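You operate a simulated robot arm through the tools that you are given. There is no shell and no other tool. Be economical: measure what you need, move in short steps, check, and stop when the job is done.

You are at the controls of a simulated robot arm. One attempt, no reset.

Task
Take the teal can on the long bench with a white top and put it away on the shelf under the panel bench. Then put the black sanding block on top of the long carton on the long workbench. Then take the orange tie from the long plywood table and leave it in the wide drip tray. Then take the green brush from the test bench and leave it in the orange scrap tray. The order counts. Set down upright: teal can.

Only the result counts: the job must be done as asked and must still hold three seconds after the hand-in. Knocking over, shifting, dropping, spilling or breaking anything else fails it.

Robot
A 6-joint arm with a two-finger parallel gripper on a trunk, on a base that drives. Base frame: it is fixed to the floor where the robot stands at the start and does not move with it; the origin is under the middle of the robot, x ahead of it, y to its left, z up; the surface under the hand at the start is at about z = 0.88. Lengths are in m, angles in degrees, forces in N, time in s.
With the tool pointing down near the work surface it reaches from about 0.3 to 0.7 m from the robot's upright axis, wherever it stands. Its first joint turns from -166.0 to 166.0 degrees. Places, roughly: black sanding block [-3.25, 0, 0.75]; green brush (5x5x13 cm) [-8.8, 0.6, 0.9]; long carton (17x11x9 cm) [-0.9, -2.6, 0.9]; orange scrap tray (16x13 cm) [-6.52, 1.24, 0.8]; orange tie (5x8x3 cm) [-6, -0.3, 0.8]; shelf under the panel bench [-1.7, -0.7, 0.3]; teal can (7x7x10 cm) [0.5, 0.2, 0.9]; wide drip tray [-8.9, 1.2, 0.8]. Payload 4.1 kg.
Tool frame: the origin (TCP) lies between the finger pads and is the grasp point; the fingertips stand 0.023 m ahead of it; z points along the fingers, y is the line along which they close. Largest opening 0.094 m; finger width 0.038, thickness 0.01; the body of the gripper, 0.054 by 0.096 m, starts 0.039 m behind the TCP.
Orientation is told as [roll, pitch, yaw] about the base's x, y, z axes, in that order, counted from this pose: with the fingers straight down and closing along the base's y, the tool's x points along the base's -x, its y along +y and its z along -z.

Tools
- The arm moves only by the tool jog_arm. Its argument "motion" is a list that holds one entry, the list of rows, each a list of 6 numbers: the shift along the tool's x, y, z in units of 400 mm (1.0 is 400 mm), then the turn, a rotation vector about the tool's x, y, z in units of 60 degrees (1.0 is 60 degrees). In form: [[[tx, ty, tz, rx, ry, rz], ...]]. A call has 1 to 10 rows; each row is the pose to reach, as a shift and turn from the pose commanded when the call began, along the tool's axes at that moment. "claw" is the finger opening in m, from 0 to 0.094, set as the call begins (left out, the last holds). A call with a number of a shift or a turn outside -1 to 1 is refused whole. Each row takes 0.2 s and may step no farther than 0.05 m and 8.6 degrees from the row before; otherwise, or with a gripper value out of range, the whole call is refused. Where a pose cannot be reached the arm comes as near as it can. A force on the tool above 40 N (or 10 N above the force at the start of the call, whichever is more), or a blocked arm, ends the call early, and 0.2 s more pass. The fingers move at their own pace (about 0.045 m/s each) and stop on an object; they squeeze with about 28 N. The grip force told is the motor's: it shows also when the fingers shut on nothing. Time passes only in rows, and 0.2 s behind the last, so rows that repeat a pose let the fingers close. It gives the time, the measured TCP pose, the force on the tool (base axes), the opening and the grip force at its end, in the units of the frame above (readings bear some noise), with the torque about the TCP (base axes, N m) and any sound that the robot's microphone picked up, and new pictures: "views" is both (left out), scene, wrist or none.
- Cameras (640 x 400 px; columns grow to the right, rows downward): "scene" is now at [0.0213, 0.1756, 1.4888]; the picture's right is [0.10, -0.99, 0.00], its down [-0.68, -0.07, -0.73] and it looks along [0.72, 0.08, -0.69] (base axes); focal length 262 px, centre (320, 200). "wrist" rides on the gripper at [0.086, 0.016, -0.074] in the tool frame; the picture's right is [-0.18, 0.98, 0.00], its down [-0.58, -0.11, -0.81] and it looks along [-0.79, -0.15, 0.59] (tool axes); focal length 243 px, centre (320, 200). There is no depth. A picture from a camera that has moved, and an enlarged one, comes with that camera's place and axes in the base frame and with its lens.
- move_column(by): slides the trunk up (or, below 0, down) by that many m; the arm and the scene camera ride with it, the base frame stays. It gives what a move gives, with no picture.
- roll_base(legs): drives the robot by 1 to 6 legs, each [ahead, turn to the left] in m and degrees, along the robot's own axes; the way and the turn of a leg run together, so that a leg with both is an arc; at most 1.5 m and 180 degrees a leg. The arm and the cameras ride along, it lands a little off, and it stops where it bumps. It gives what a move gives, and a new picture of the scene camera.
- turn_head(pan, tilt): turns the head with the scene camera to pan (to the left, within 155 degrees either way) and tilt (down, from -29 to 69), counted from straight ahead of the robot. It gives what a move gives, and a new picture of the scene camera.
- zoom(camera, box): a new picture of the part [left, top, right, bottom] of that camera's present view, enlarged. The clock stands still meanwhile.
- hand_in(): hands the job in; it is judged then, once.

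Work in short steps. Places have to be worked out from the pictures, the camera data and where the tool is seen: move nearer, look again, correct. Check each grasp and each placing, and mend what went wrong. You have 165 turns and 260 pictures in all, those below and enlarged ones among them. Open the gripper and draw the arm clear of the work before you hand the job in, unless the task says otherwise; then end with one line.

The tools are called after "Emit:" as a command line: name --argument value ..., lists and objects as JSON in quotes. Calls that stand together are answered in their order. jog_arm: Moves the arm, as the interface text tells. Its arguments: {"type":"object","properties":{"motion":{"type":"array"},"claw":{"type":"number"},"views":{"type":"string","enum":["both","scene","wrist","none"]}},"required":["motion"]} The other tools are called the same way: move_column (by) slides the trunk up or down; roll_base (legs) drives the base; turn_head (pan, tilt) turns the head that bears the scene camera; zoom (camera, box) takes an enlarged picture of a part of a camera's view; hand_in () hands the job in.

At the start:

```text
time: 0.0
position: [0.3897, 0.1819, 1.1746]
orientation: [0.0, 0.0, 0.0]
ft_force: [0.5, 0.1, 0.2]
wrist_torque: [-0.01, 0.02, 0.05]
finger_gap: 0.0941
grasp_force: 0.1
trunk travel left (down, up): [-0.45, 0.14]
robot x, y, heading: [0.0009, 0.0013, -0.0]
head pan, tilt: [6.0, 43.4]
```

scene: 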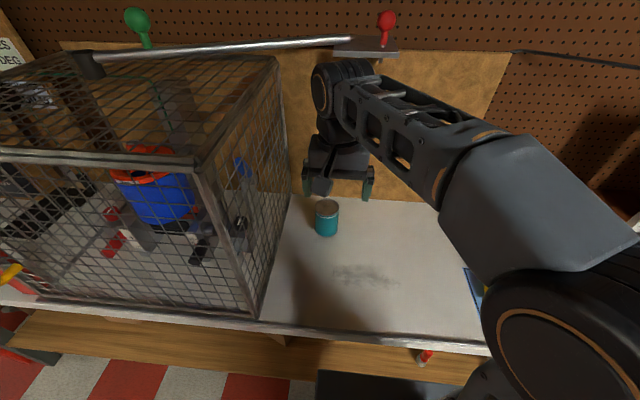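
wrist: 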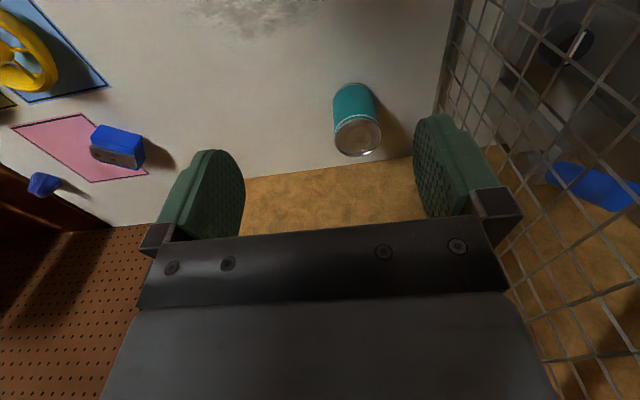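

I put the can at about [0.535, 0.214]. The way I grip it depends on the shelf, so I look toward the shelf before grasping.

Emit:
turn_head --pan -150 --tilt 25

```text
time: 2.4
position: [0.389, 0.1821, 1.1739]
orientation: [0.0, 0.0, -0.1]
ft_force: [-0.4, -0.5, -0.3]
wrist_torque: [-0.03, 0.0, 0.0]
finger_gap: 0.0939
grasp_force: 0.0
trunk travel left (down, up): [-0.45, 0.14]
robot x, y, heading: [-0.002, -0.0016, 0.1]
head pan, tilt: [-150.0, 25.0]
camera scene: at [-0.1406, 0.1209, 1.517], right [-0.5, 0.87, 0.0], down [0.37, 0.21, -0.91], along [-0.78, -0.45, -0.42], focal length 262 px, centre (320, 200)
```

scene: 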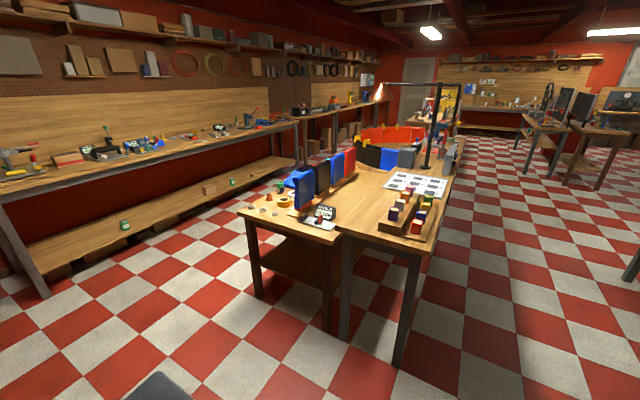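

The panel bench must be the table in the middle with the low shelf. I zoom in on it.

Emit:
zoom --camera "scene" --box '[220, 140, 460, 340]'

Emit:
zoom --camera "scene" --box '[0, 90, 320, 290]'

Emit:
zoom --camera "scene" --box '[360, 50, 640, 220]'

```text
2.00 times, centred on (340, 240) of scene
camera zoom: at [-0.1406, 0.1209, 1.517], right [-0.5, 0.87, 0.0], down [0.37, 0.21, -0.91], along [-0.78, -0.45, -0.42], focal length 525 px, centre (280, 120)
```

zoom: 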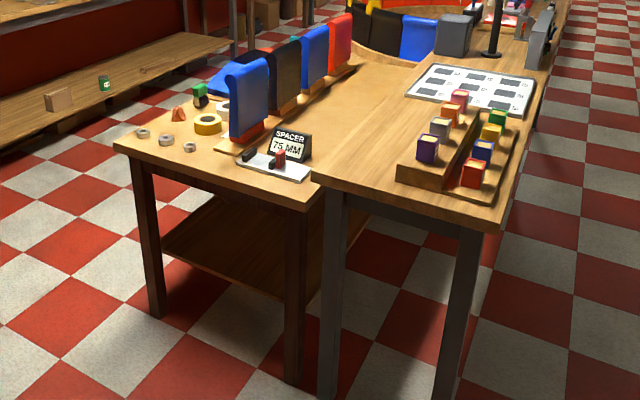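

```text
2.00 times, centred on (160, 190) of scene
camera zoom: at [-0.1406, 0.1209, 1.517], right [-0.5, 0.87, 0.0], down [0.37, 0.21, -0.91], along [-0.78, -0.45, -0.42], focal length 525 px, centre (640, 220)
```

zoom: 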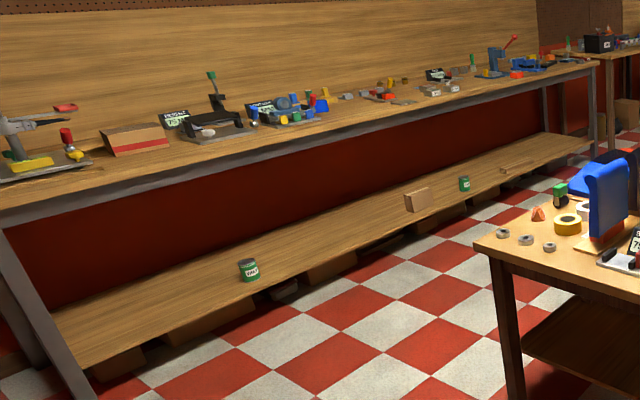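

```text
2.29 times, centred on (500, 135) of scene
camera zoom: at [-0.1406, 0.1209, 1.517], right [-0.5, 0.87, 0.0], down [0.37, 0.21, -0.91], along [-0.78, -0.45, -0.42], focal length 600 px, centre (-91, 349)
```

zoom: 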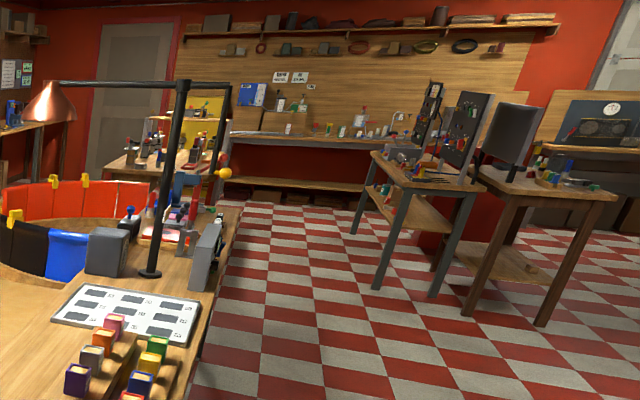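

The panel bench spans about x -1.17 to -2.2 and y -1.05 to -0.43. Its shelf is at z≈0.3 under a top at ≈0.73, open toward +x, so a 45° tilted grasp suits both the pick and the placing. I turn the head back and tilt the tool 45°.

Emit:
turn_head --pan 6 --tilt 43

Emit:
jog_arm --motion '[[[0, 0.02, 0, 0, -0.125, 0], [0, 0.04, 0, 0, -0.25, 0], [0, 0.06, 0, 0, -0.375, 0], [0, 0.08, 0, 0, -0.5, 0], [0, 0.08, 0, 0, -0.625, 0], [0, 0.08, 0, 0, -0.75, 0]]]' --claw 0.094

```text
time: 4.8
position: [0.3891, 0.1827, 1.1754]
orientation: [-0.1, -0.1, 0.1]
ft_force: [-0.1, -0.2, 0.8]
wrist_torque: [-0.03, 0.01, -0.01]
finger_gap: 0.094
grasp_force: 0.1
trunk travel left (down, up): [-0.45, 0.14]
robot x, y, heading: [-0.0022, 0.0001, 0.0]
head pan, tilt: [6.0, 43.0]
camera scene: at [0.0216, 0.1757, 1.4893], right [0.1, -0.99, 0.0], down [-0.68, -0.07, -0.73], along [0.73, 0.08, -0.68], focal length 262 px, centre (320, 200)
```

scene: 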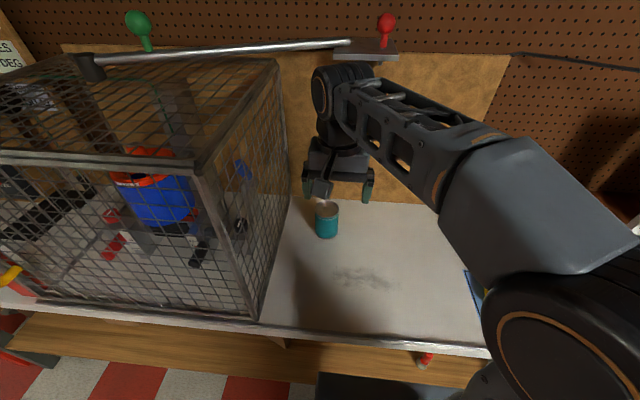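

```text
time: 6.2
position: [0.3896, 0.2143, 1.1737]
orientation: [0.1, -45.1, -0.1]
ft_force: [0.1, -0.3, -0.6]
wrist_torque: [-0.03, -0.01, 0.01]
finger_gap: 0.0942
grasp_force: 0.1
trunk travel left (down, up): [-0.45, 0.14]
robot x, y, heading: [-0.0018, -0.0002, -0.3]
head pan, tilt: [6.0, 43.0]
camera scene: at [0.0215, 0.1756, 1.4894], right [0.1, -0.99, 0.0], down [-0.68, -0.07, -0.73], along [0.73, 0.08, -0.68], focal length 262 px, centre (320, 200)
camera wrist: at [0.2762, 0.2302, 1.1659], right [0.13, 0.98, 0.13], down [-0.16, -0.11, 0.98], along [0.98, -0.15, 0.14], focal length 243 px, centre (320, 200)
```

scene: 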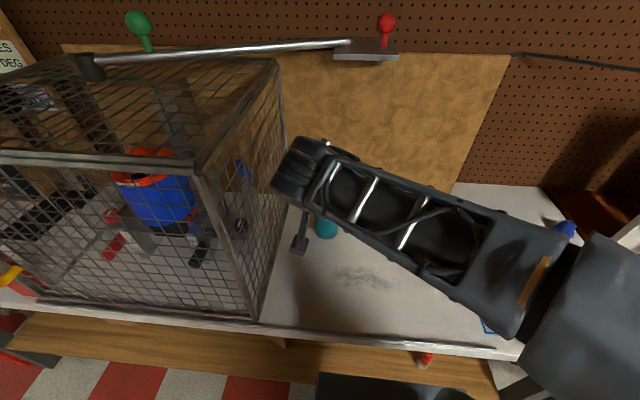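
wrist: 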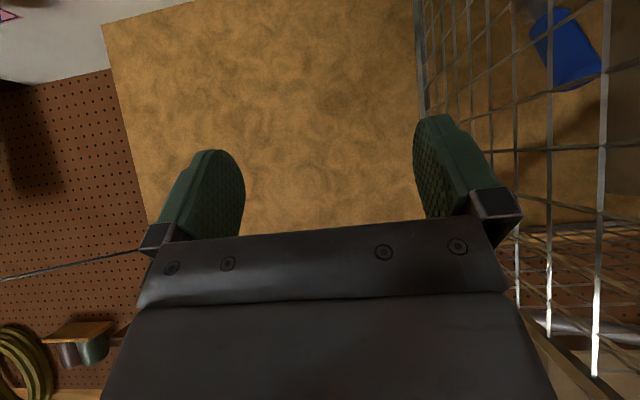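

The tilt worked, and the wrist is still about 7 cm from the cage. I lower to a standoff in front of the can.

Emit:
jog_arm --motion '[[[0.065, 0, 0.086, 0, 0, 0], [0.13, 0, 0.172, 0, 0, 0], [0.195, 0, 0.259, 0, 0, 0], [0.26, 0, 0.345, 0, 0, 0], [0.325, 0, 0.431, 0, 0, 0]]]'

```text
time: 7.4
position: [0.4191, 0.2129, 0.9593]
orientation: [-0.1, -44.9, 0.0]
ft_force: [0.3, 1.1, -0.6]
wrist_torque: [0.01, -0.04, -0.02]
finger_gap: 0.0942
grasp_force: 0.0
trunk travel left (down, up): [-0.45, 0.14]
robot x, y, heading: [-0.0016, -0.0, -0.1]
head pan, tilt: [6.0, 43.0]
camera scene: at [0.0217, 0.1759, 1.4893], right [0.1, -0.99, 0.0], down [-0.68, -0.07, -0.73], along [0.73, 0.08, -0.68], focal length 262 px, centre (320, 200)
camera wrist: at [0.3058, 0.2289, 0.9511], right [0.13, 0.98, 0.13], down [-0.16, -0.11, 0.98], along [0.98, -0.15, 0.14], focal length 243 px, centre (320, 200)
```

scene: 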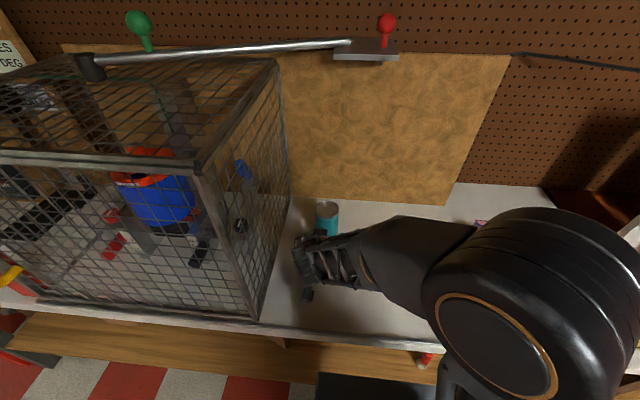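
wrist: 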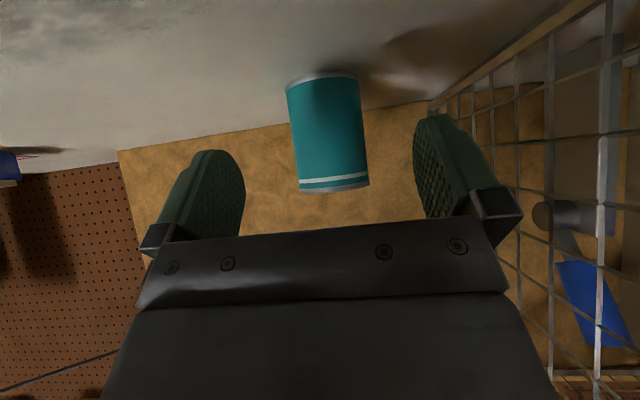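

The wrist view puts the can at y≈0.212 with its top at ≈0.975, so the gripper is aligned. I slide forward to straddle it.

Emit:
jog_arm --motion '[[[-0.065, 0, 0.06, 0, 0, 0], [-0.13, 0, 0.122, 0, 0, 0], [-0.195, 0, 0.184, 0, 0, 0]]]'

```text
time: 8.2
position: [0.5253, 0.2143, 0.9632]
orientation: [-0.1, -45.0, 0.0]
ft_force: [0.6, -0.4, 0.2]
wrist_torque: [-0.02, -0.01, 0.0]
finger_gap: 0.094
grasp_force: 0.1
trunk travel left (down, up): [-0.45, 0.14]
robot x, y, heading: [-0.002, 0.0015, 0.3]
head pan, tilt: [6.0, 43.0]
camera scene: at [0.0217, 0.1757, 1.4893], right [0.1, -0.99, 0.0], down [-0.68, -0.07, -0.73], along [0.73, 0.08, -0.68], focal length 262 px, centre (320, 200)
camera wrist: at [0.4131, 0.2301, 0.9551], right [0.13, 0.98, 0.13], down [-0.16, -0.11, 0.98], along [0.98, -0.15, 0.14], focal length 243 px, centre (320, 200)
```

scene: 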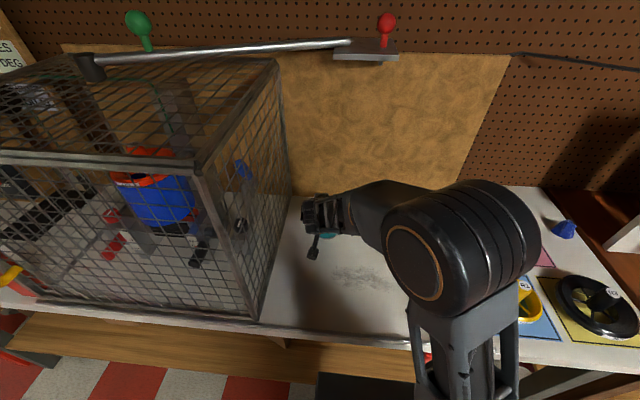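
wrist: 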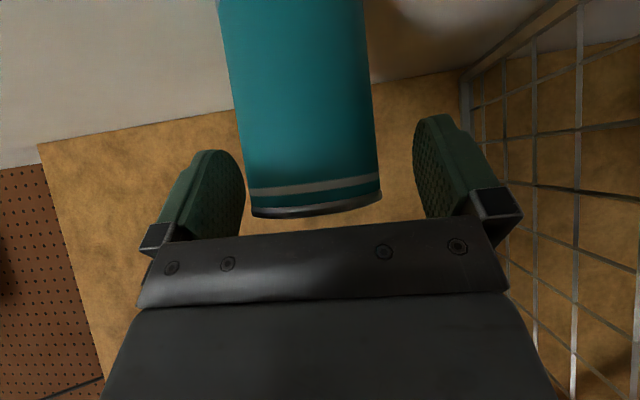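

The can is between the fingers, perhaps 1–2 cm deeper than the TCP. I advance 1 cm more and close.

Emit:
jog_arm --motion '[[[-0.018, 0, 0.018, 0, 0, 0]]]' --views "none"

Emit:
jog_arm --motion '[[[0, 0, 0, 0, 0, 0], [0, 0, 0, 0, 0, 0], [0, 0, 0, 0, 0, 0], [0, 0, 0, 0, 0, 0]]]' --claw 0.055 --views "wrist"

```text
time: 8.6
position: [0.5377, 0.2149, 0.9646]
orientation: [-0.1, -45.0, -0.1]
ft_force: [-0.3, -0.7, -0.4]
wrist_torque: [-0.03, -0.01, 0.05]
finger_gap: 0.0942
grasp_force: 0.0
trunk travel left (down, up): [-0.45, 0.14]
robot x, y, heading: [0.0003, -0.0009, 0.2]
head pan, tilt: [6.0, 43.0]
```

```text
time: 9.6
position: [0.5365, 0.2142, 0.9651]
orientation: [0.0, -45.1, 0.0]
ft_force: [0.0, -0.4, -0.1]
wrist_torque: [0.01, -0.04, -0.02]
finger_gap: 0.0668
grasp_force: 28.0
trunk travel left (down, up): [-0.45, 0.14]
robot x, y, heading: [-0.0028, -0.0029, 0.0]
head pan, tilt: [6.0, 43.0]
camera wrist: at [0.4231, 0.23, 0.9552], right [0.13, 0.98, 0.13], down [-0.16, -0.11, 0.98], along [0.98, -0.15, 0.14], focal length 243 px, centre (320, 200)
```

wrist: 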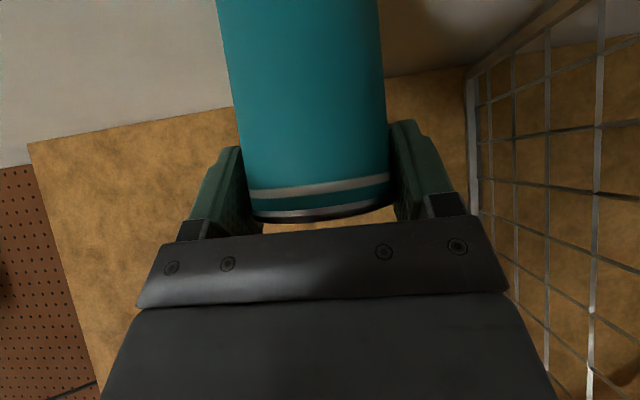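

The grip is firm at a 0.067 opening. I lift and draw back.

Emit:
jog_arm --motion '[[[-0.053, 0, -0.053, 0, 0, 0], [-0.106, 0, -0.106, 0, 0, 0], [-0.04, 0, -0.17, 0, 0, 0], [0.03, 0, -0.24, 0, 0, 0], [0.1, 0, -0.31, 0, 0, 0], [0.04, 0, -0.39, 0, 0, 0], [-0.02, 0, -0.48, 0, 0, 0], [-0.07, 0, -0.56, 0, 0, 0]]]'

```text
time: 11.4
position: [0.3974, 0.2143, 1.1421]
orientation: [0.0, -45.0, 0.1]
ft_force: [-0.5, 0.9, -2.9]
wrist_torque: [0.0, 0.04, -0.03]
finger_gap: 0.0668
grasp_force: 27.8
trunk travel left (down, up): [-0.45, 0.14]
robot x, y, heading: [-0.0009, -0.0007, -0.0]
head pan, tilt: [6.0, 43.0]
camera scene: at [0.0216, 0.1757, 1.4893], right [0.1, -0.99, 0.0], down [-0.68, -0.07, -0.73], along [0.73, 0.08, -0.68], focal length 262 px, centre (320, 200)
camera wrist: at [0.2839, 0.2295, 1.1334], right [0.13, 0.98, 0.13], down [-0.16, -0.11, 0.98], along [0.98, -0.15, 0.14], focal length 243 px, centre (320, 200)
```

scene: 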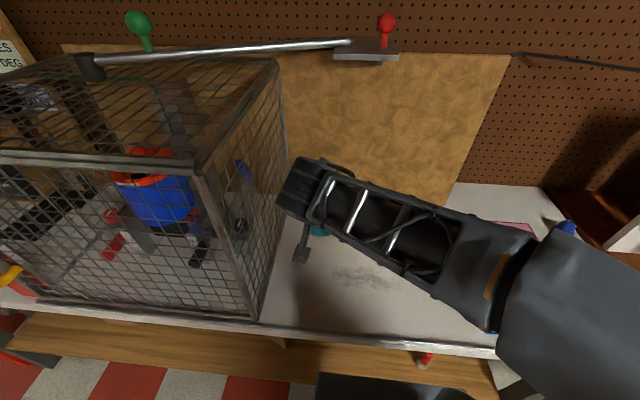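
wrist: 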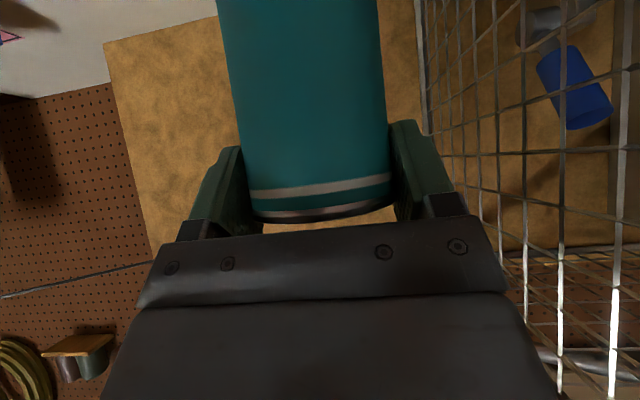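

I'm holding the can clear of the bench. I back off and drive to the open end of the panel bench, facing -x.

Emit:
roll_base --legs '[[-0.4, 0], [0, -90], [0.73, 0], [0, -90]]'

Emit:
turn_head --pan 0 --tilt 50

```text
time: 25.2
position: [-0.8159, -0.9275, 1.1414]
orientation: [0.0, -45.0, 178.6]
ft_force: [0.9, -0.4, -2.4]
wrist_torque: [0.0, -0.03, 0.02]
finger_gap: 0.0664
grasp_force: 27.6
trunk travel left (down, up): [-0.45, 0.14]
robot x, y, heading: [-0.4147, -0.7234, 178.3]
head pan, tilt: [6.0, 43.0]
camera scene: at [-0.4405, -0.898, 1.4893], right [-0.08, 1.0, 0.0], down [0.68, 0.05, -0.73], along [-0.73, -0.06, -0.68], focal length 262 px, centre (320, 200)
```

scene: 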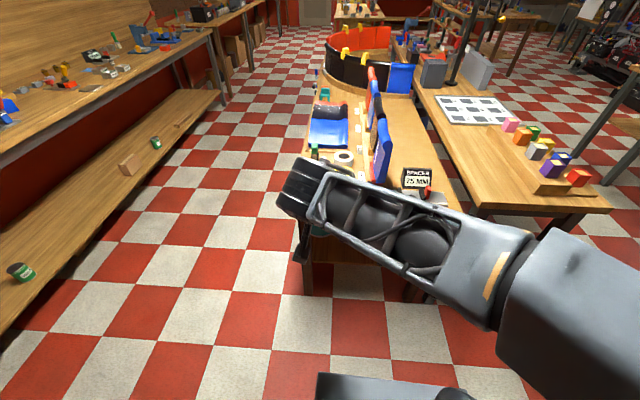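

```text
time: 25.8
position: [-0.8152, -0.9281, 1.1425]
orientation: [0.0, -45.0, 178.6]
ft_force: [-0.1, 0.5, -2.8]
wrist_torque: [0.0, 0.02, -0.01]
finger_gap: 0.0666
grasp_force: 27.9
trunk travel left (down, up): [-0.45, 0.14]
robot x, y, heading: [-0.413, -0.723, 178.3]
head pan, tilt: [0.0, 50.0]
camera scene: at [-0.4349, -0.8895, 1.4796], right [0.03, 1.0, 0.0], down [0.77, -0.02, -0.64], along [-0.64, 0.02, -0.77], focal length 262 px, centre (320, 200)
```

scene: 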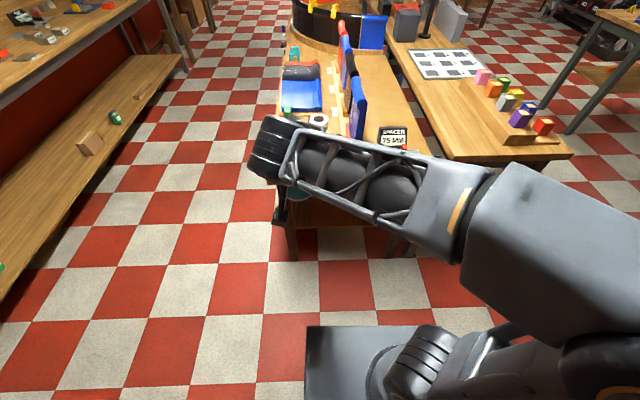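

The base front edge is about 0.33 m ahead of its centre. I lower the trunk and look under the bench.

Emit:
move_column --by -0.44

Emit:
turn_head --pan -8 --tilt 35

```text
refused: -0.44 is not a number from -0.4 to 0.4
```

```text
time: 26.6
position: [-0.8168, -0.9278, 1.1421]
orientation: [0.0, -44.9, 178.5]
ft_force: [-1.0, 0.3, -3.7]
wrist_torque: [0.0, 0.01, -0.04]
finger_gap: 0.0667
grasp_force: 28.4
trunk travel left (down, up): [-0.45, 0.14]
robot x, y, heading: [-0.413, -0.7271, 178.7]
head pan, tilt: [-8.0, 35.0]
camera scene: at [-0.4447, -0.877, 1.5012], right [0.16, 0.99, 0.0], down [0.57, -0.09, -0.82], along [-0.81, 0.13, -0.57], focal length 262 px, centre (320, 200)
```

scene: 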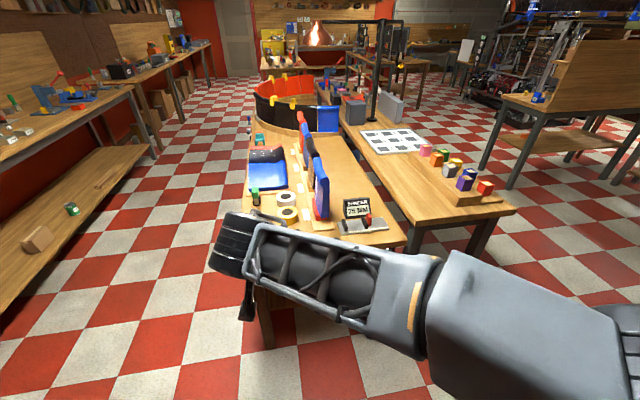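

The limit is 0.4 per call, so I lower the trunk by 0.4.

Emit:
move_column --by -0.4

Emit:
turn_head --pan -8 --tilt 35

```text
time: 30.4
position: [-0.8158, -0.9277, 0.7404]
orientation: [0.1, -45.0, 178.5]
ft_force: [-0.5, 0.4, -3.3]
wrist_torque: [-0.02, -0.03, -0.01]
finger_gap: 0.0666
grasp_force: 28.0
trunk travel left (down, up): [-0.05, 0.54]
robot x, y, heading: [-0.4139, -0.7256, 178.2]
head pan, tilt: [-8.0, 35.0]
```

```text
time: 31.0
position: [-0.8163, -0.9282, 0.7416]
orientation: [0.0, -45.0, 178.6]
ft_force: [-0.3, 0.3, -1.8]
wrist_torque: [0.03, 0.01, 0.0]
finger_gap: 0.0667
grasp_force: 27.5
trunk travel left (down, up): [-0.05, 0.54]
robot x, y, heading: [-0.4136, -0.7221, 178.7]
head pan, tilt: [-8.0, 35.0]
camera scene: at [-0.4447, -0.8769, 1.1013], right [0.16, 0.99, 0.0], down [0.57, -0.09, -0.82], along [-0.81, 0.14, -0.57], focal length 262 px, centre (320, 200)
```

scene: 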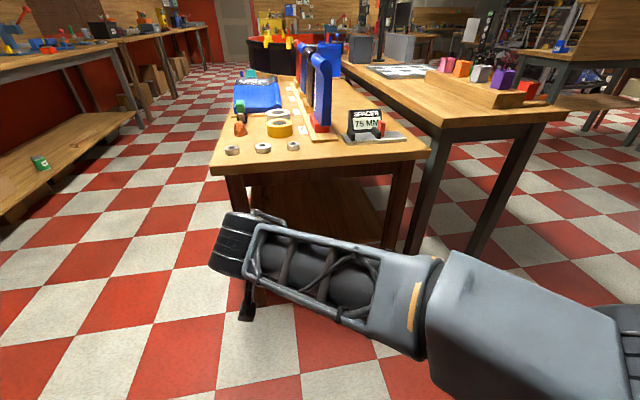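

The arm blocks the view of the shelf's front edge. I move the can forward, toward the bench centreline and down, still outside the bench, then look again.

Emit:
jog_arm --motion '[[[0.02875, -0.059375, 0.08175, 0, 0, 0], [0.0575, -0.11875, 0.1635, 0, 0, 0], [0.08625, -0.178125, 0.24525, 0, 0, 0], [0.115, -0.2375, 0.327, 0, 0, 0], [0.14375, -0.296875, 0.40875, 0, 0, 0], [0.1725, -0.35625, 0.4905, 0, 0, 0], [0.20125, -0.415625, 0.57225, 0, 0, 0], [0.23, -0.475, 0.654, 0, 0, 0]]]'

```text
time: 32.8
position: [-0.9289, -0.7453, 0.4887]
orientation: [-0.5, -44.9, 178.4]
ft_force: [0.1, 0.3, -3.0]
wrist_torque: [-0.02, 0.0, 0.01]
finger_gap: 0.0666
grasp_force: 28.1
out of reach, approached as far as the arm can: row 8
trunk travel left (down, up): [-0.05, 0.54]
robot x, y, heading: [-0.412, -0.7183, 178.6]
head pan, tilt: [-8.0, 35.0]
camera scene: at [-0.4444, -0.8768, 1.1013], right [0.16, 0.99, 0.0], down [0.57, -0.09, -0.82], along [-0.81, 0.13, -0.57], focal length 262 px, centre (320, 200)
camera wrist: at [-0.8151, -0.7651, 0.4809], right [-0.16, -0.98, 0.12], down [0.16, 0.1, 0.98], along [-0.97, 0.18, 0.14], focal length 243 px, centre (320, 200)
```

scene: 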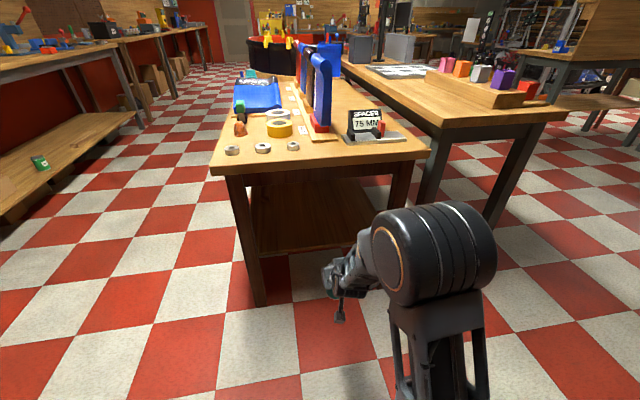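
wrist: 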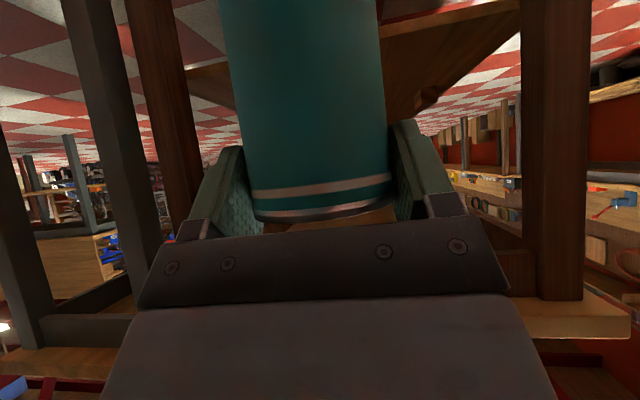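

That pose is at the edge of reach, so I use the last of the trunk travel. Then I test whether farther ahead and lower is reachable.

Emit:
move_column --by -0.05

Emit:
jog_arm --motion '[[[-0.06, 0, 0.06, 0, 0, 0], [-0.12, 0, 0.12, 0, 0, 0], [-0.177, 0, 0.177, 0, 0, 0], [-0.13, 0, 0.22, 0, 0, 0], [-0.09, 0, 0.26, 0, 0, 0]]]'

```text
time: 33.8
position: [-0.9287, -0.7436, 0.4395]
orientation: [-0.6, -44.8, 178.5]
ft_force: [-0.5, 0.4, -3.2]
wrist_torque: [0.01, 0.0, -0.03]
finger_gap: 0.0666
grasp_force: 28.1
trunk travel left (down, up): [0.0, 0.59]
robot x, y, heading: [-0.4149, -0.7248, 178.5]
head pan, tilt: [-8.0, 35.0]
```

```text
time: 35.0
position: [-1.0285, -0.742, 0.3915]
orientation: [-0.7, -44.9, 178.5]
ft_force: [0.2, -0.1, -3.3]
wrist_torque: [-0.05, -0.02, 0.02]
finger_gap: 0.0668
grasp_force: 28.2
trunk travel left (down, up): [0.0, 0.59]
robot x, y, heading: [-0.4128, -0.7234, 178.3]
head pan, tilt: [-8.0, 35.0]
camera scene: at [-0.4446, -0.8768, 1.0513], right [0.16, 0.99, 0.0], down [0.57, -0.09, -0.82], along [-0.81, 0.14, -0.57], focal length 262 px, centre (320, 200)
camera wrist: at [-0.9139, -0.7619, 0.3823], right [-0.16, -0.98, 0.12], down [0.16, 0.1, 0.98], along [-0.97, 0.18, 0.14], focal length 243 px, centre (320, 200)
```

scene: 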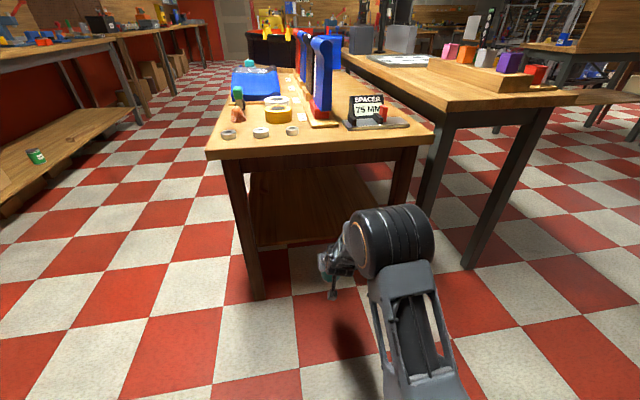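
wrist: 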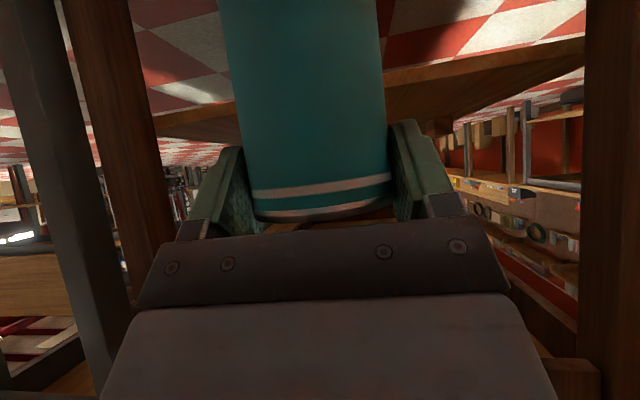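

Farther ahead the height is reachable, at z=0.39. I extend the arm another 0.1 m and raise it about 2 cm, so the forearm will stay clear of the table edge when I drive in.

Emit:
jog_arm --motion '[[[-0.08, 0, 0.02, 0, 0, 0], [-0.16, 0, 0.09, 0, 0, 0], [-0.222, 0, 0.152, 0, 0, 0]]]'

Emit:
turn_head --pan 0 --tilt 40

```text
time: 35.8
position: [-1.1231, -0.7376, 0.4104]
orientation: [-1.3, -45.0, 179.2]
ft_force: [-0.6, -0.4, -2.7]
wrist_torque: [-0.04, -0.03, -0.01]
finger_gap: 0.0666
grasp_force: 27.9
out of reach, approached as far as the arm can: row 3
trunk travel left (down, up): [0.0, 0.59]
robot x, y, heading: [-0.4162, -0.7241, 178.3]
head pan, tilt: [-8.0, 35.0]
camera scene: at [-0.4448, -0.8769, 1.0513], right [0.16, 0.99, 0.0], down [0.57, -0.09, -0.82], along [-0.81, 0.14, -0.57], focal length 262 px, centre (320, 200)
camera wrist: at [-1.009, -0.7575, 0.4017], right [-0.16, -0.98, 0.11], down [0.16, 0.09, 0.98], along [-0.97, 0.18, 0.14], focal length 243 px, centre (320, 200)
```

scene: 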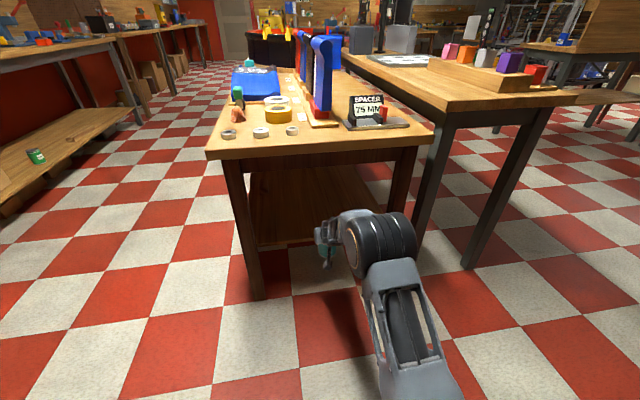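
wrist: 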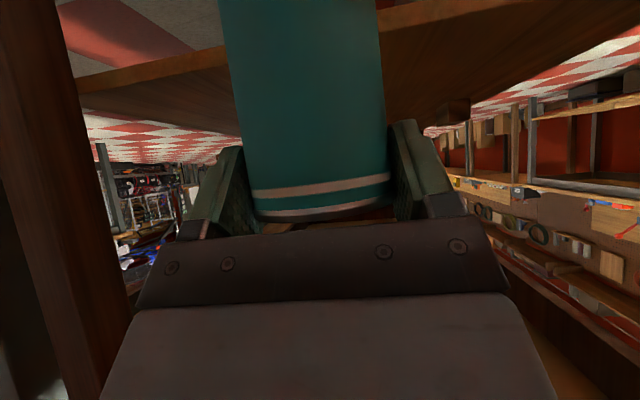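

```text
time: 36.5
position: [-1.1212, -0.7385, 0.4095]
orientation: [-1.5, -44.8, 179.5]
ft_force: [-0.3, -0.5, -3.4]
wrist_torque: [-0.01, -0.03, 0.0]
finger_gap: 0.0666
grasp_force: 27.5
trunk travel left (down, up): [0.0, 0.59]
robot x, y, heading: [-0.4138, -0.7241, 178.5]
head pan, tilt: [0.0, 40.0]
camera scene: at [-0.4429, -0.8891, 1.0437], right [0.03, 1.0, 0.0], down [0.64, -0.02, -0.77], along [-0.77, 0.02, -0.64], focal length 262 px, centre (320, 200)
```

scene: 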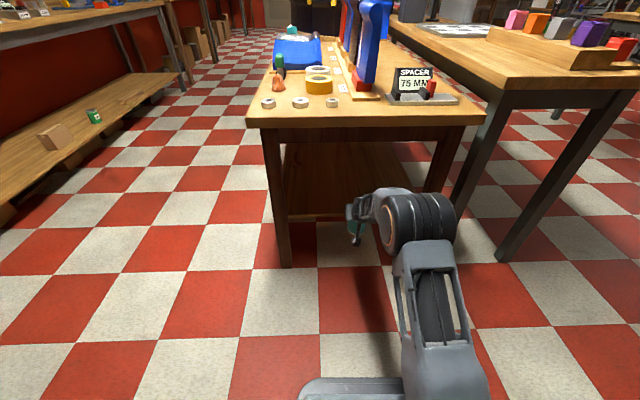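

I zoom both cameras to pin down the shelf's height and its front edge.

Emit:
zoom --camera "wrist" --box '[60, 0, 460, 160]'

Emit:
zoom --camera "scene" --box '[240, 90, 500, 280]'

```text
1.60 times, centred on (260, 80) of wrist
camera zoom: at [-1.0084, -0.7573, 0.4015], right [-0.16, -0.98, 0.11], down [0.16, 0.09, 0.98], along [-0.97, 0.17, 0.14], focal length 388 px, centre (416, 392)
```

zoom: 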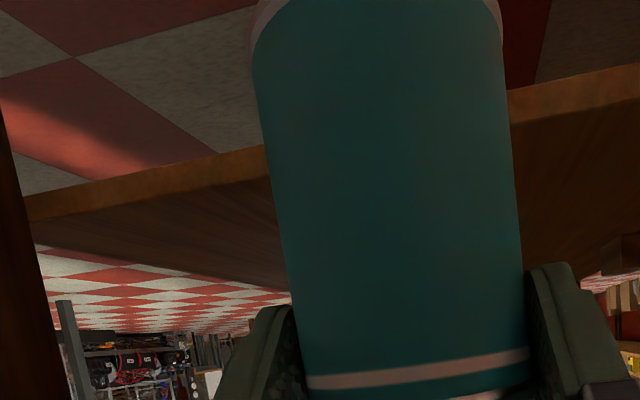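

```text
2.11 times, centred on (370, 185) of scene
camera zoom: at [-0.4429, -0.8891, 1.0437], right [0.03, 1.0, 0.0], down [0.64, -0.02, -0.77], along [-0.77, 0.02, -0.64], focal length 552 px, centre (215, 232)
```

zoom: 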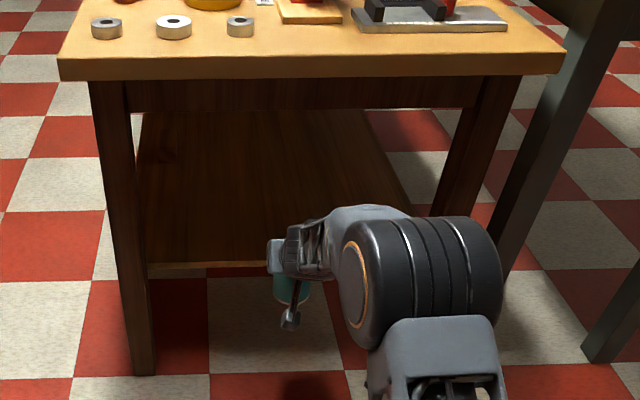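

The shelf top is at z≈0.295 and its front edge at x≈-1.247. The can bottom at about 0.325 clears it, so I drive forward 0.2 m.

Emit:
roll_base --legs '[[0.2, 0]]'

Emit:
zoom --camera "wrist" --box '[0, 0, 640, 400]'

```text
time: 38.0
position: [-1.3224, -0.732, 0.4101]
orientation: [-0.8, -44.9, 178.4]
ft_force: [-0.2, -0.4, -3.2]
wrist_torque: [-0.01, 0.0, -0.03]
finger_gap: 0.0665
grasp_force: 27.8
trunk travel left (down, up): [0.0, 0.59]
robot x, y, heading: [-0.6096, -0.7186, 178.7]
head pan, tilt: [0.0, 40.0]
camera scene: at [-0.6434, -0.8838, 1.0437], right [0.03, 1.0, 0.0], down [0.64, -0.02, -0.77], along [-0.77, 0.02, -0.64], focal length 262 px, centre (320, 200)
```

scene: 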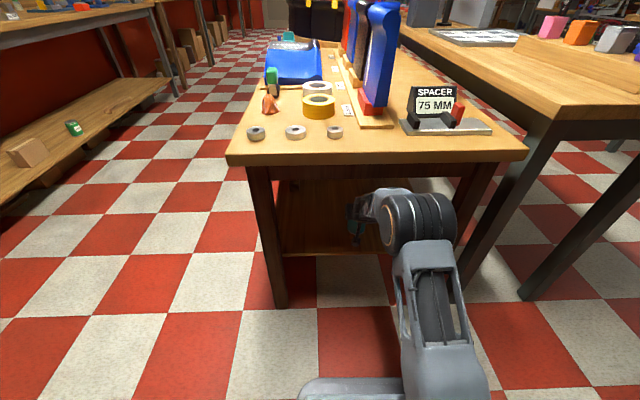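

```text
1.00 times, centred on (320, 200) of wrist (not enlarged: the box is as wide or as high as the picture)
camera zoom: at [-1.2089, -0.7524, 0.4016], right [-0.17, -0.98, 0.12], down [0.16, 0.09, 0.98], along [-0.97, 0.18, 0.14], focal length 243 px, centre (320, 200)
```

zoom: 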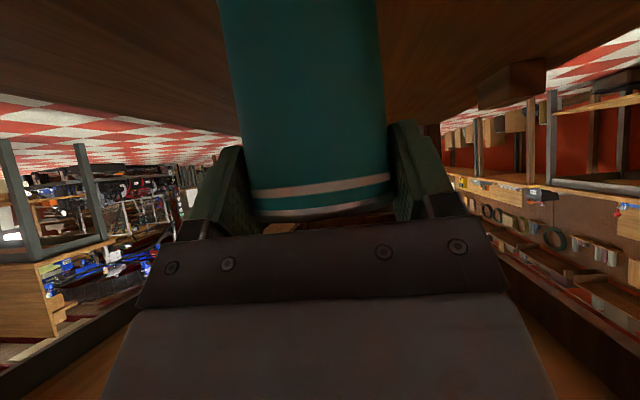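

I'm in over the shelf. I lower in small steps and watch for contact.

Emit:
jog_arm --motion '[[[0.018, 0, 0.018, 0, 0, 0], [0.032, 0, 0.032, 0, 0, 0]]]' --views "wrist"

```text
time: 38.6
position: [-1.3226, -0.7305, 0.3902]
orientation: [-0.8, -44.9, 178.4]
ft_force: [-0.7, -0.3, -3.1]
wrist_torque: [0.01, -0.02, -0.02]
finger_gap: 0.0667
grasp_force: 27.5
trunk travel left (down, up): [0.0, 0.59]
robot x, y, heading: [-0.612, -0.7202, 178.3]
head pan, tilt: [0.0, 40.0]
camera wrist: at [-1.2088, -0.7522, 0.3832], right [-0.17, -0.98, 0.12], down [0.16, 0.09, 0.98], along [-0.97, 0.18, 0.14], focal length 243 px, centre (320, 200)
```

wrist: 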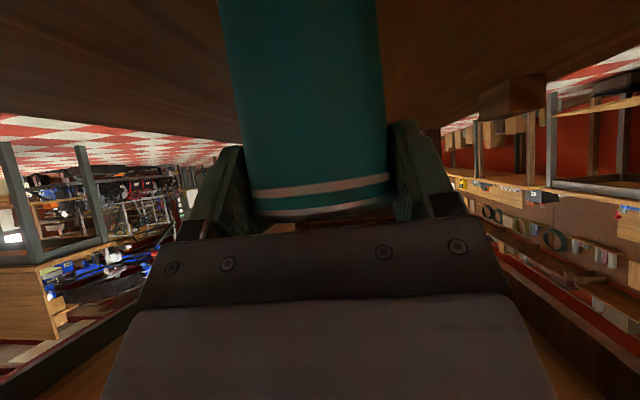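

No contact yet, so I keep going down in about 3 mm steps.

Emit:
jog_arm --motion '[[[0.005, 0, 0.005, 0, 0, 0], [0.01, 0, 0.01, 0, 0, 0]]]' --views "none"

Emit:
jog_arm --motion '[[[0.004, 0, 0.004, 0, 0, 0], [0.008, 0, 0.008, 0, 0, 0]]]' --views "none"

```text
time: 39.2
position: [-1.3221, -0.7313, 0.3851]
orientation: [-0.9, -44.8, 178.5]
ft_force: [0.2, -0.7, -4.0]
wrist_torque: [-0.01, 0.01, 0.01]
finger_gap: 0.0666
grasp_force: 28.1
trunk travel left (down, up): [0.0, 0.59]
robot x, y, heading: [-0.6103, -0.7199, 178.5]
head pan, tilt: [0.0, 40.0]
```

```text
time: 39.9
position: [-1.3232, -0.7314, 0.384]
orientation: [-0.9, -45.1, 178.4]
ft_force: [4.0, 0.1, 6.3]
wrist_torque: [-0.3, -0.35, 0.1]
finger_gap: 0.0667
grasp_force: 27.8
trunk travel left (down, up): [0.0, 0.59]
robot x, y, heading: [-0.613, -0.7203, 178.4]
head pan, tilt: [0.0, 40.0]
```

The can has touched the shelf. I open the fingers and check.

Emit:
jog_arm --motion '[[[0, 0, 0, 0, 0, 0], [0, 0, 0, 0, 0, 0], [0, 0, 0, 0, 0, 0], [0, 0, 0, 0, 0, 0]]]' --claw 0.094 --views "wrist"

```text
time: 40.9
position: [-1.3228, -0.7313, 0.3819]
orientation: [-0.8, -45.0, 178.6]
ft_force: [0.5, 0.4, -0.1]
wrist_torque: [0.0, -0.05, 0.0]
finger_gap: 0.0936
grasp_force: 0.1
trunk travel left (down, up): [0.0, 0.59]
robot x, y, heading: [-0.6105, -0.7196, 178.4]
head pan, tilt: [0.0, 40.0]
camera wrist: at [-1.2088, -0.7523, 0.3735], right [-0.17, -0.98, 0.12], down [0.16, 0.09, 0.98], along [-0.97, 0.18, 0.14], focal length 243 px, centre (320, 200)
```

wrist: 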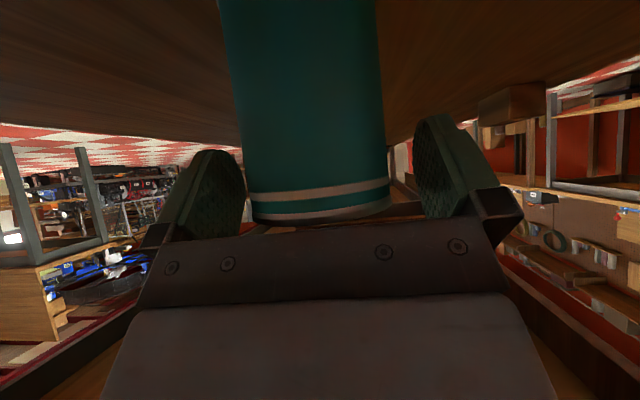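

The can stands free. I back the fingers straight out and then the base.

Emit:
jog_arm --motion '[[[0.04, 0, -0.04, 0, 0, 0], [0.09, 0, -0.09, 0, 0, 0], [0.15, 0, -0.15, 0, 0, 0]]]' --views "wrist"

Emit:
roll_base --legs '[[-0.3, 0]]'

```text
time: 41.6
position: [-1.2393, -0.7341, 0.3818]
orientation: [-0.8, -45.0, 178.6]
ft_force: [0.4, 0.1, -0.5]
wrist_torque: [-0.01, 0.0, 0.01]
finger_gap: 0.0941
grasp_force: 0.1
trunk travel left (down, up): [0.0, 0.59]
robot x, y, heading: [-0.6138, -0.7179, 178.6]
head pan, tilt: [0.0, 40.0]
camera wrist: at [-1.1245, -0.7548, 0.3736], right [-0.17, -0.98, 0.12], down [0.16, 0.09, 0.98], along [-0.97, 0.18, 0.14], focal length 243 px, centre (320, 200)
```

wrist: 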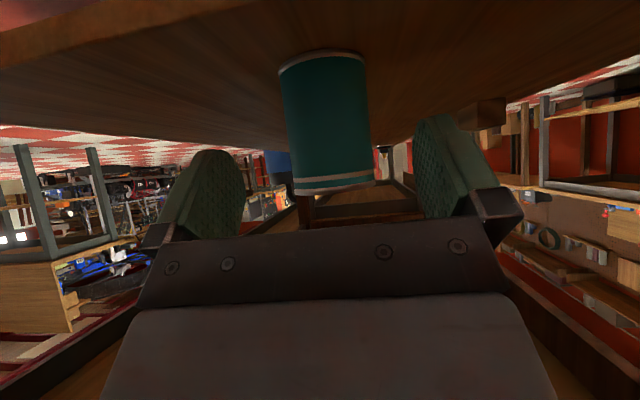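

```text
time: 43.7
position: [-0.9387, -0.7417, 0.3825]
orientation: [-0.9, -45.0, 178.2]
ft_force: [0.1, 0.1, 0.0]
wrist_torque: [0.03, 0.0, 0.0]
finger_gap: 0.0942
grasp_force: 0.1
trunk travel left (down, up): [0.0, 0.59]
robot x, y, heading: [-0.3153, -0.7287, 178.0]
head pan, tilt: [0.0, 40.0]
camera scene: at [-0.3443, -0.8921, 1.0437], right [0.03, 1.0, 0.0], down [0.64, -0.02, -0.77], along [-0.77, 0.02, -0.64], focal length 262 px, centre (320, 200)
```

scene: 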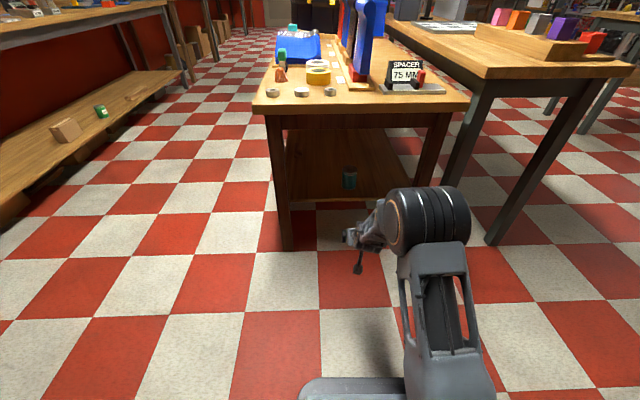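

The can stands upright on the shelf. I raise the trunk, stow the arm and look toward the sanding block at (-3.25, 0).

Emit:
move_column --by 0.4

Emit:
jog_arm --motion '[[[0.0, 0, -0.1, 0, 0.125, 0], [0.0, 0, -0.2, 0, 0.25, 0], [0.0, 0, -0.3, 0, 0.375, 0], [0.0, 0, -0.4, 0, 0.5, 0], [-0.05, 0, -0.48, 0, 0.625, 0], [-0.1, 0, -0.55, 0, 0.75, 0]]]' --views "none"

Emit:
turn_head --pan -15 --tilt 20

```text
time: 47.5
position: [-0.9384, -0.7395, 0.7817]
orientation: [-0.9, -44.8, 178.3]
ft_force: [1.0, -0.2, 0.1]
wrist_torque: [0.05, -0.03, 0.02]
finger_gap: 0.0939
grasp_force: 0.1
trunk travel left (down, up): [-0.4, 0.19]
robot x, y, heading: [-0.3154, -0.7287, 178.4]
head pan, tilt: [0.0, 40.0]
```

```text
time: 48.9
position: [-0.8128, -0.7487, 0.9671]
orientation: [-0.5, 0.2, 177.8]
ft_force: [0.4, 0.2, -0.3]
wrist_torque: [0.02, 0.03, 0.01]
finger_gap: 0.0938
grasp_force: 0.1
out of reach, approached as far as the arm can: row 2
trunk travel left (down, up): [-0.4, 0.19]
robot x, y, heading: [-0.3122, -0.7258, 178.1]
head pan, tilt: [0.0, 40.0]
```

```text
time: 49.8
position: [-0.8125, -0.7486, 0.9675]
orientation: [-0.7, 0.1, 177.8]
ft_force: [1.0, 0.1, -0.9]
wrist_torque: [0.0, 0.02, -0.02]
finger_gap: 0.0939
grasp_force: 0.0
trunk travel left (down, up): [-0.4, 0.19]
robot x, y, heading: [-0.3159, -0.7274, 178.3]
head pan, tilt: [-15.0, 20.0]
camera scene: at [-0.3486, -0.868, 1.4751], right [0.29, 0.96, 0.0], down [0.33, -0.1, -0.94], along [-0.9, 0.27, -0.34], focal length 262 px, centre (320, 200)
```

scene: 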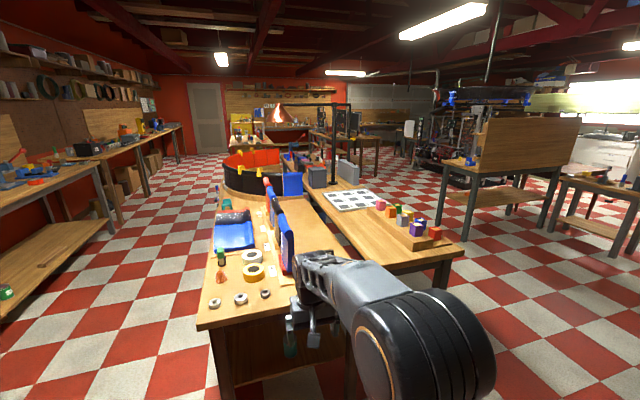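

Projected, the sanding block should sit near pixel (320,169). I zoom there.

Emit:
zoom --camera "scene" --box '[220, 120, 420, 245]'

Emit:
zoom --camera "scene" --box '[200, 80, 400, 205]'

```text
3.20 times, centred on (320, 182) of scene
camera zoom: at [-0.3486, -0.868, 1.4751], right [0.29, 0.96, 0.0], down [0.33, -0.1, -0.94], along [-0.9, 0.27, -0.34], focal length 840 px, centre (320, 256)
```

zoom: 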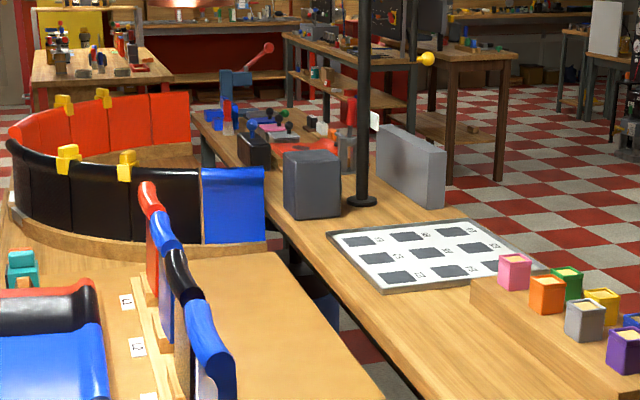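

```text
3.20 times, centred on (300, 142) of scene
camera zoom: at [-0.3486, -0.868, 1.4751], right [0.29, 0.96, 0.0], down [0.33, -0.1, -0.94], along [-0.9, 0.27, -0.34], focal length 840 px, centre (384, 384)
```

zoom: 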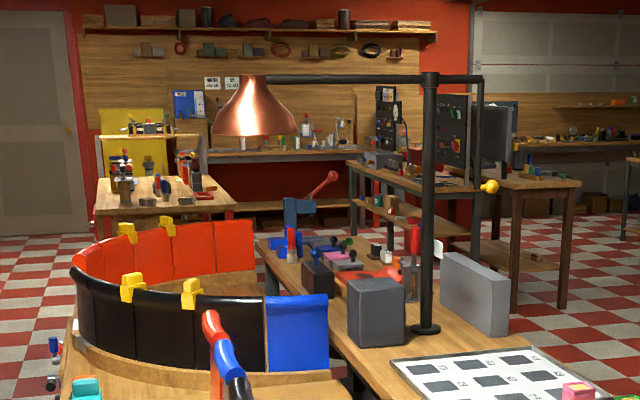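

The sanding block sits behind the grey box on the long bench. I'll come in along the aisle at y≈0.7 and drive there in legs.

Emit:
roll_base --legs '[[0, -88], [1.43, 0], [0, 90], [1.4, 0]]'

Emit:
turn_head --pan 30 --tilt 25

```text
time: 71.1
position: [-2.2226, 0.6886, 0.9664]
orientation: [-0.6, 0.2, 179.5]
ft_force: [0.5, 0.0, -0.2]
wrist_torque: [0.0, 0.02, 0.05]
finger_gap: 0.0938
grasp_force: 0.2
trunk travel left (down, up): [-0.4, 0.19]
robot x, y, heading: [-1.7264, 0.7232, -179.9]
head pan, tilt: [-15.0, 20.0]
camera scene: at [-1.7554, 0.5844, 1.4751], right [0.26, 0.97, 0.0], down [0.33, -0.09, -0.94], along [-0.91, 0.24, -0.34], focal length 262 px, centre (320, 200)
```

scene: 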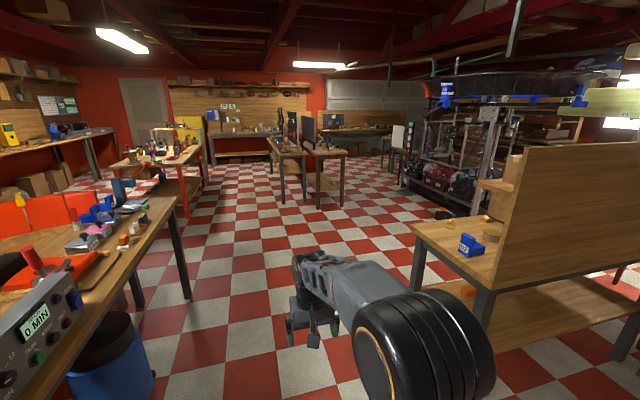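

```text
time: 72.2
position: [-2.2232, 0.6904, 0.9668]
orientation: [-0.6, 0.0, 179.5]
ft_force: [-0.9, 0.5, 0.4]
wrist_torque: [-0.01, 0.01, -0.03]
finger_gap: 0.0941
grasp_force: 0.1
trunk travel left (down, up): [-0.4, 0.19]
robot x, y, heading: [-1.7265, 0.7271, -179.8]
head pan, tilt: [30.0, 25.0]
camera scene: at [-1.7452, 0.5143, 1.4671], right [-0.5, 0.87, 0.0], down [0.37, 0.21, -0.91], along [-0.78, -0.45, -0.42], focal length 262 px, centre (320, 200)
```

scene: 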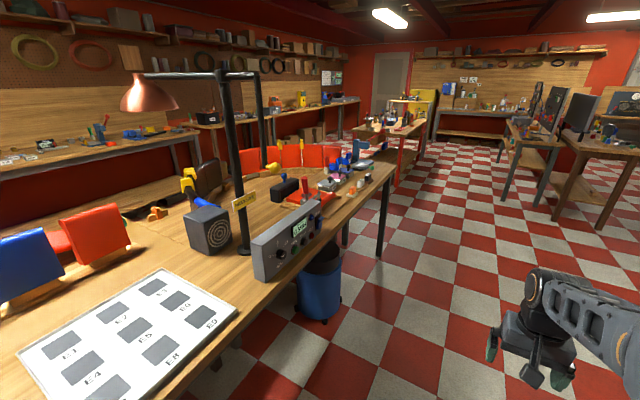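

I zoom in on the far half of this bench to find the black sanding block.

Emit:
zoom --camera "scene" --box '[230, 120, 430, 245]'

Emit:
zoom --camera "scene" --box '[310, 140, 410, 203]'

```text
3.20 times, centred on (330, 182) of scene
camera zoom: at [-1.7452, 0.5143, 1.4671], right [-0.5, 0.87, 0.0], down [0.37, 0.21, -0.91], along [-0.78, -0.45, -0.42], focal length 840 px, centre (288, 256)
```

zoom: 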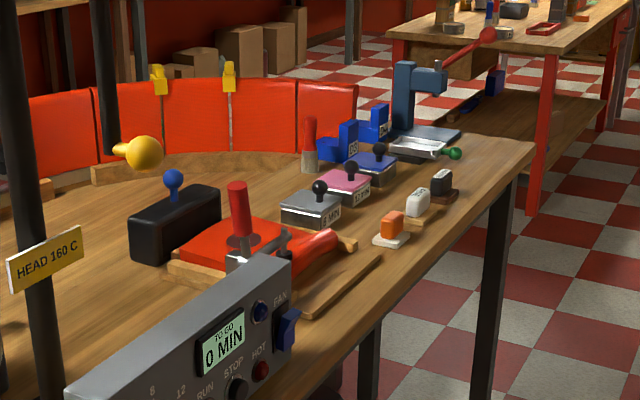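

```text
6.35 times, centred on (360, 172) of scene
camera zoom: at [-1.7452, 0.5143, 1.4671], right [-0.5, 0.87, 0.0], down [0.37, 0.21, -0.91], along [-0.78, -0.45, -0.42], focal length 1666 px, centre (66, 381)
```

zoom: 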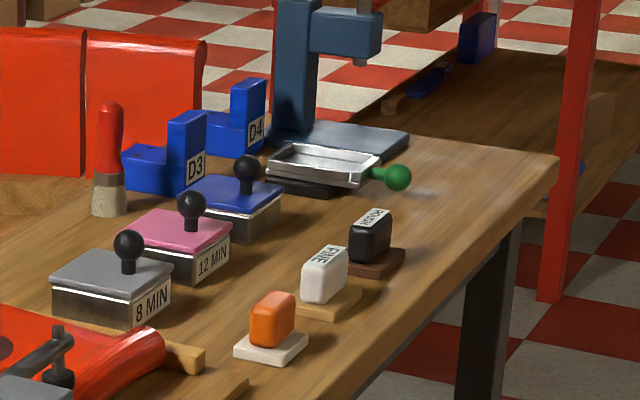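

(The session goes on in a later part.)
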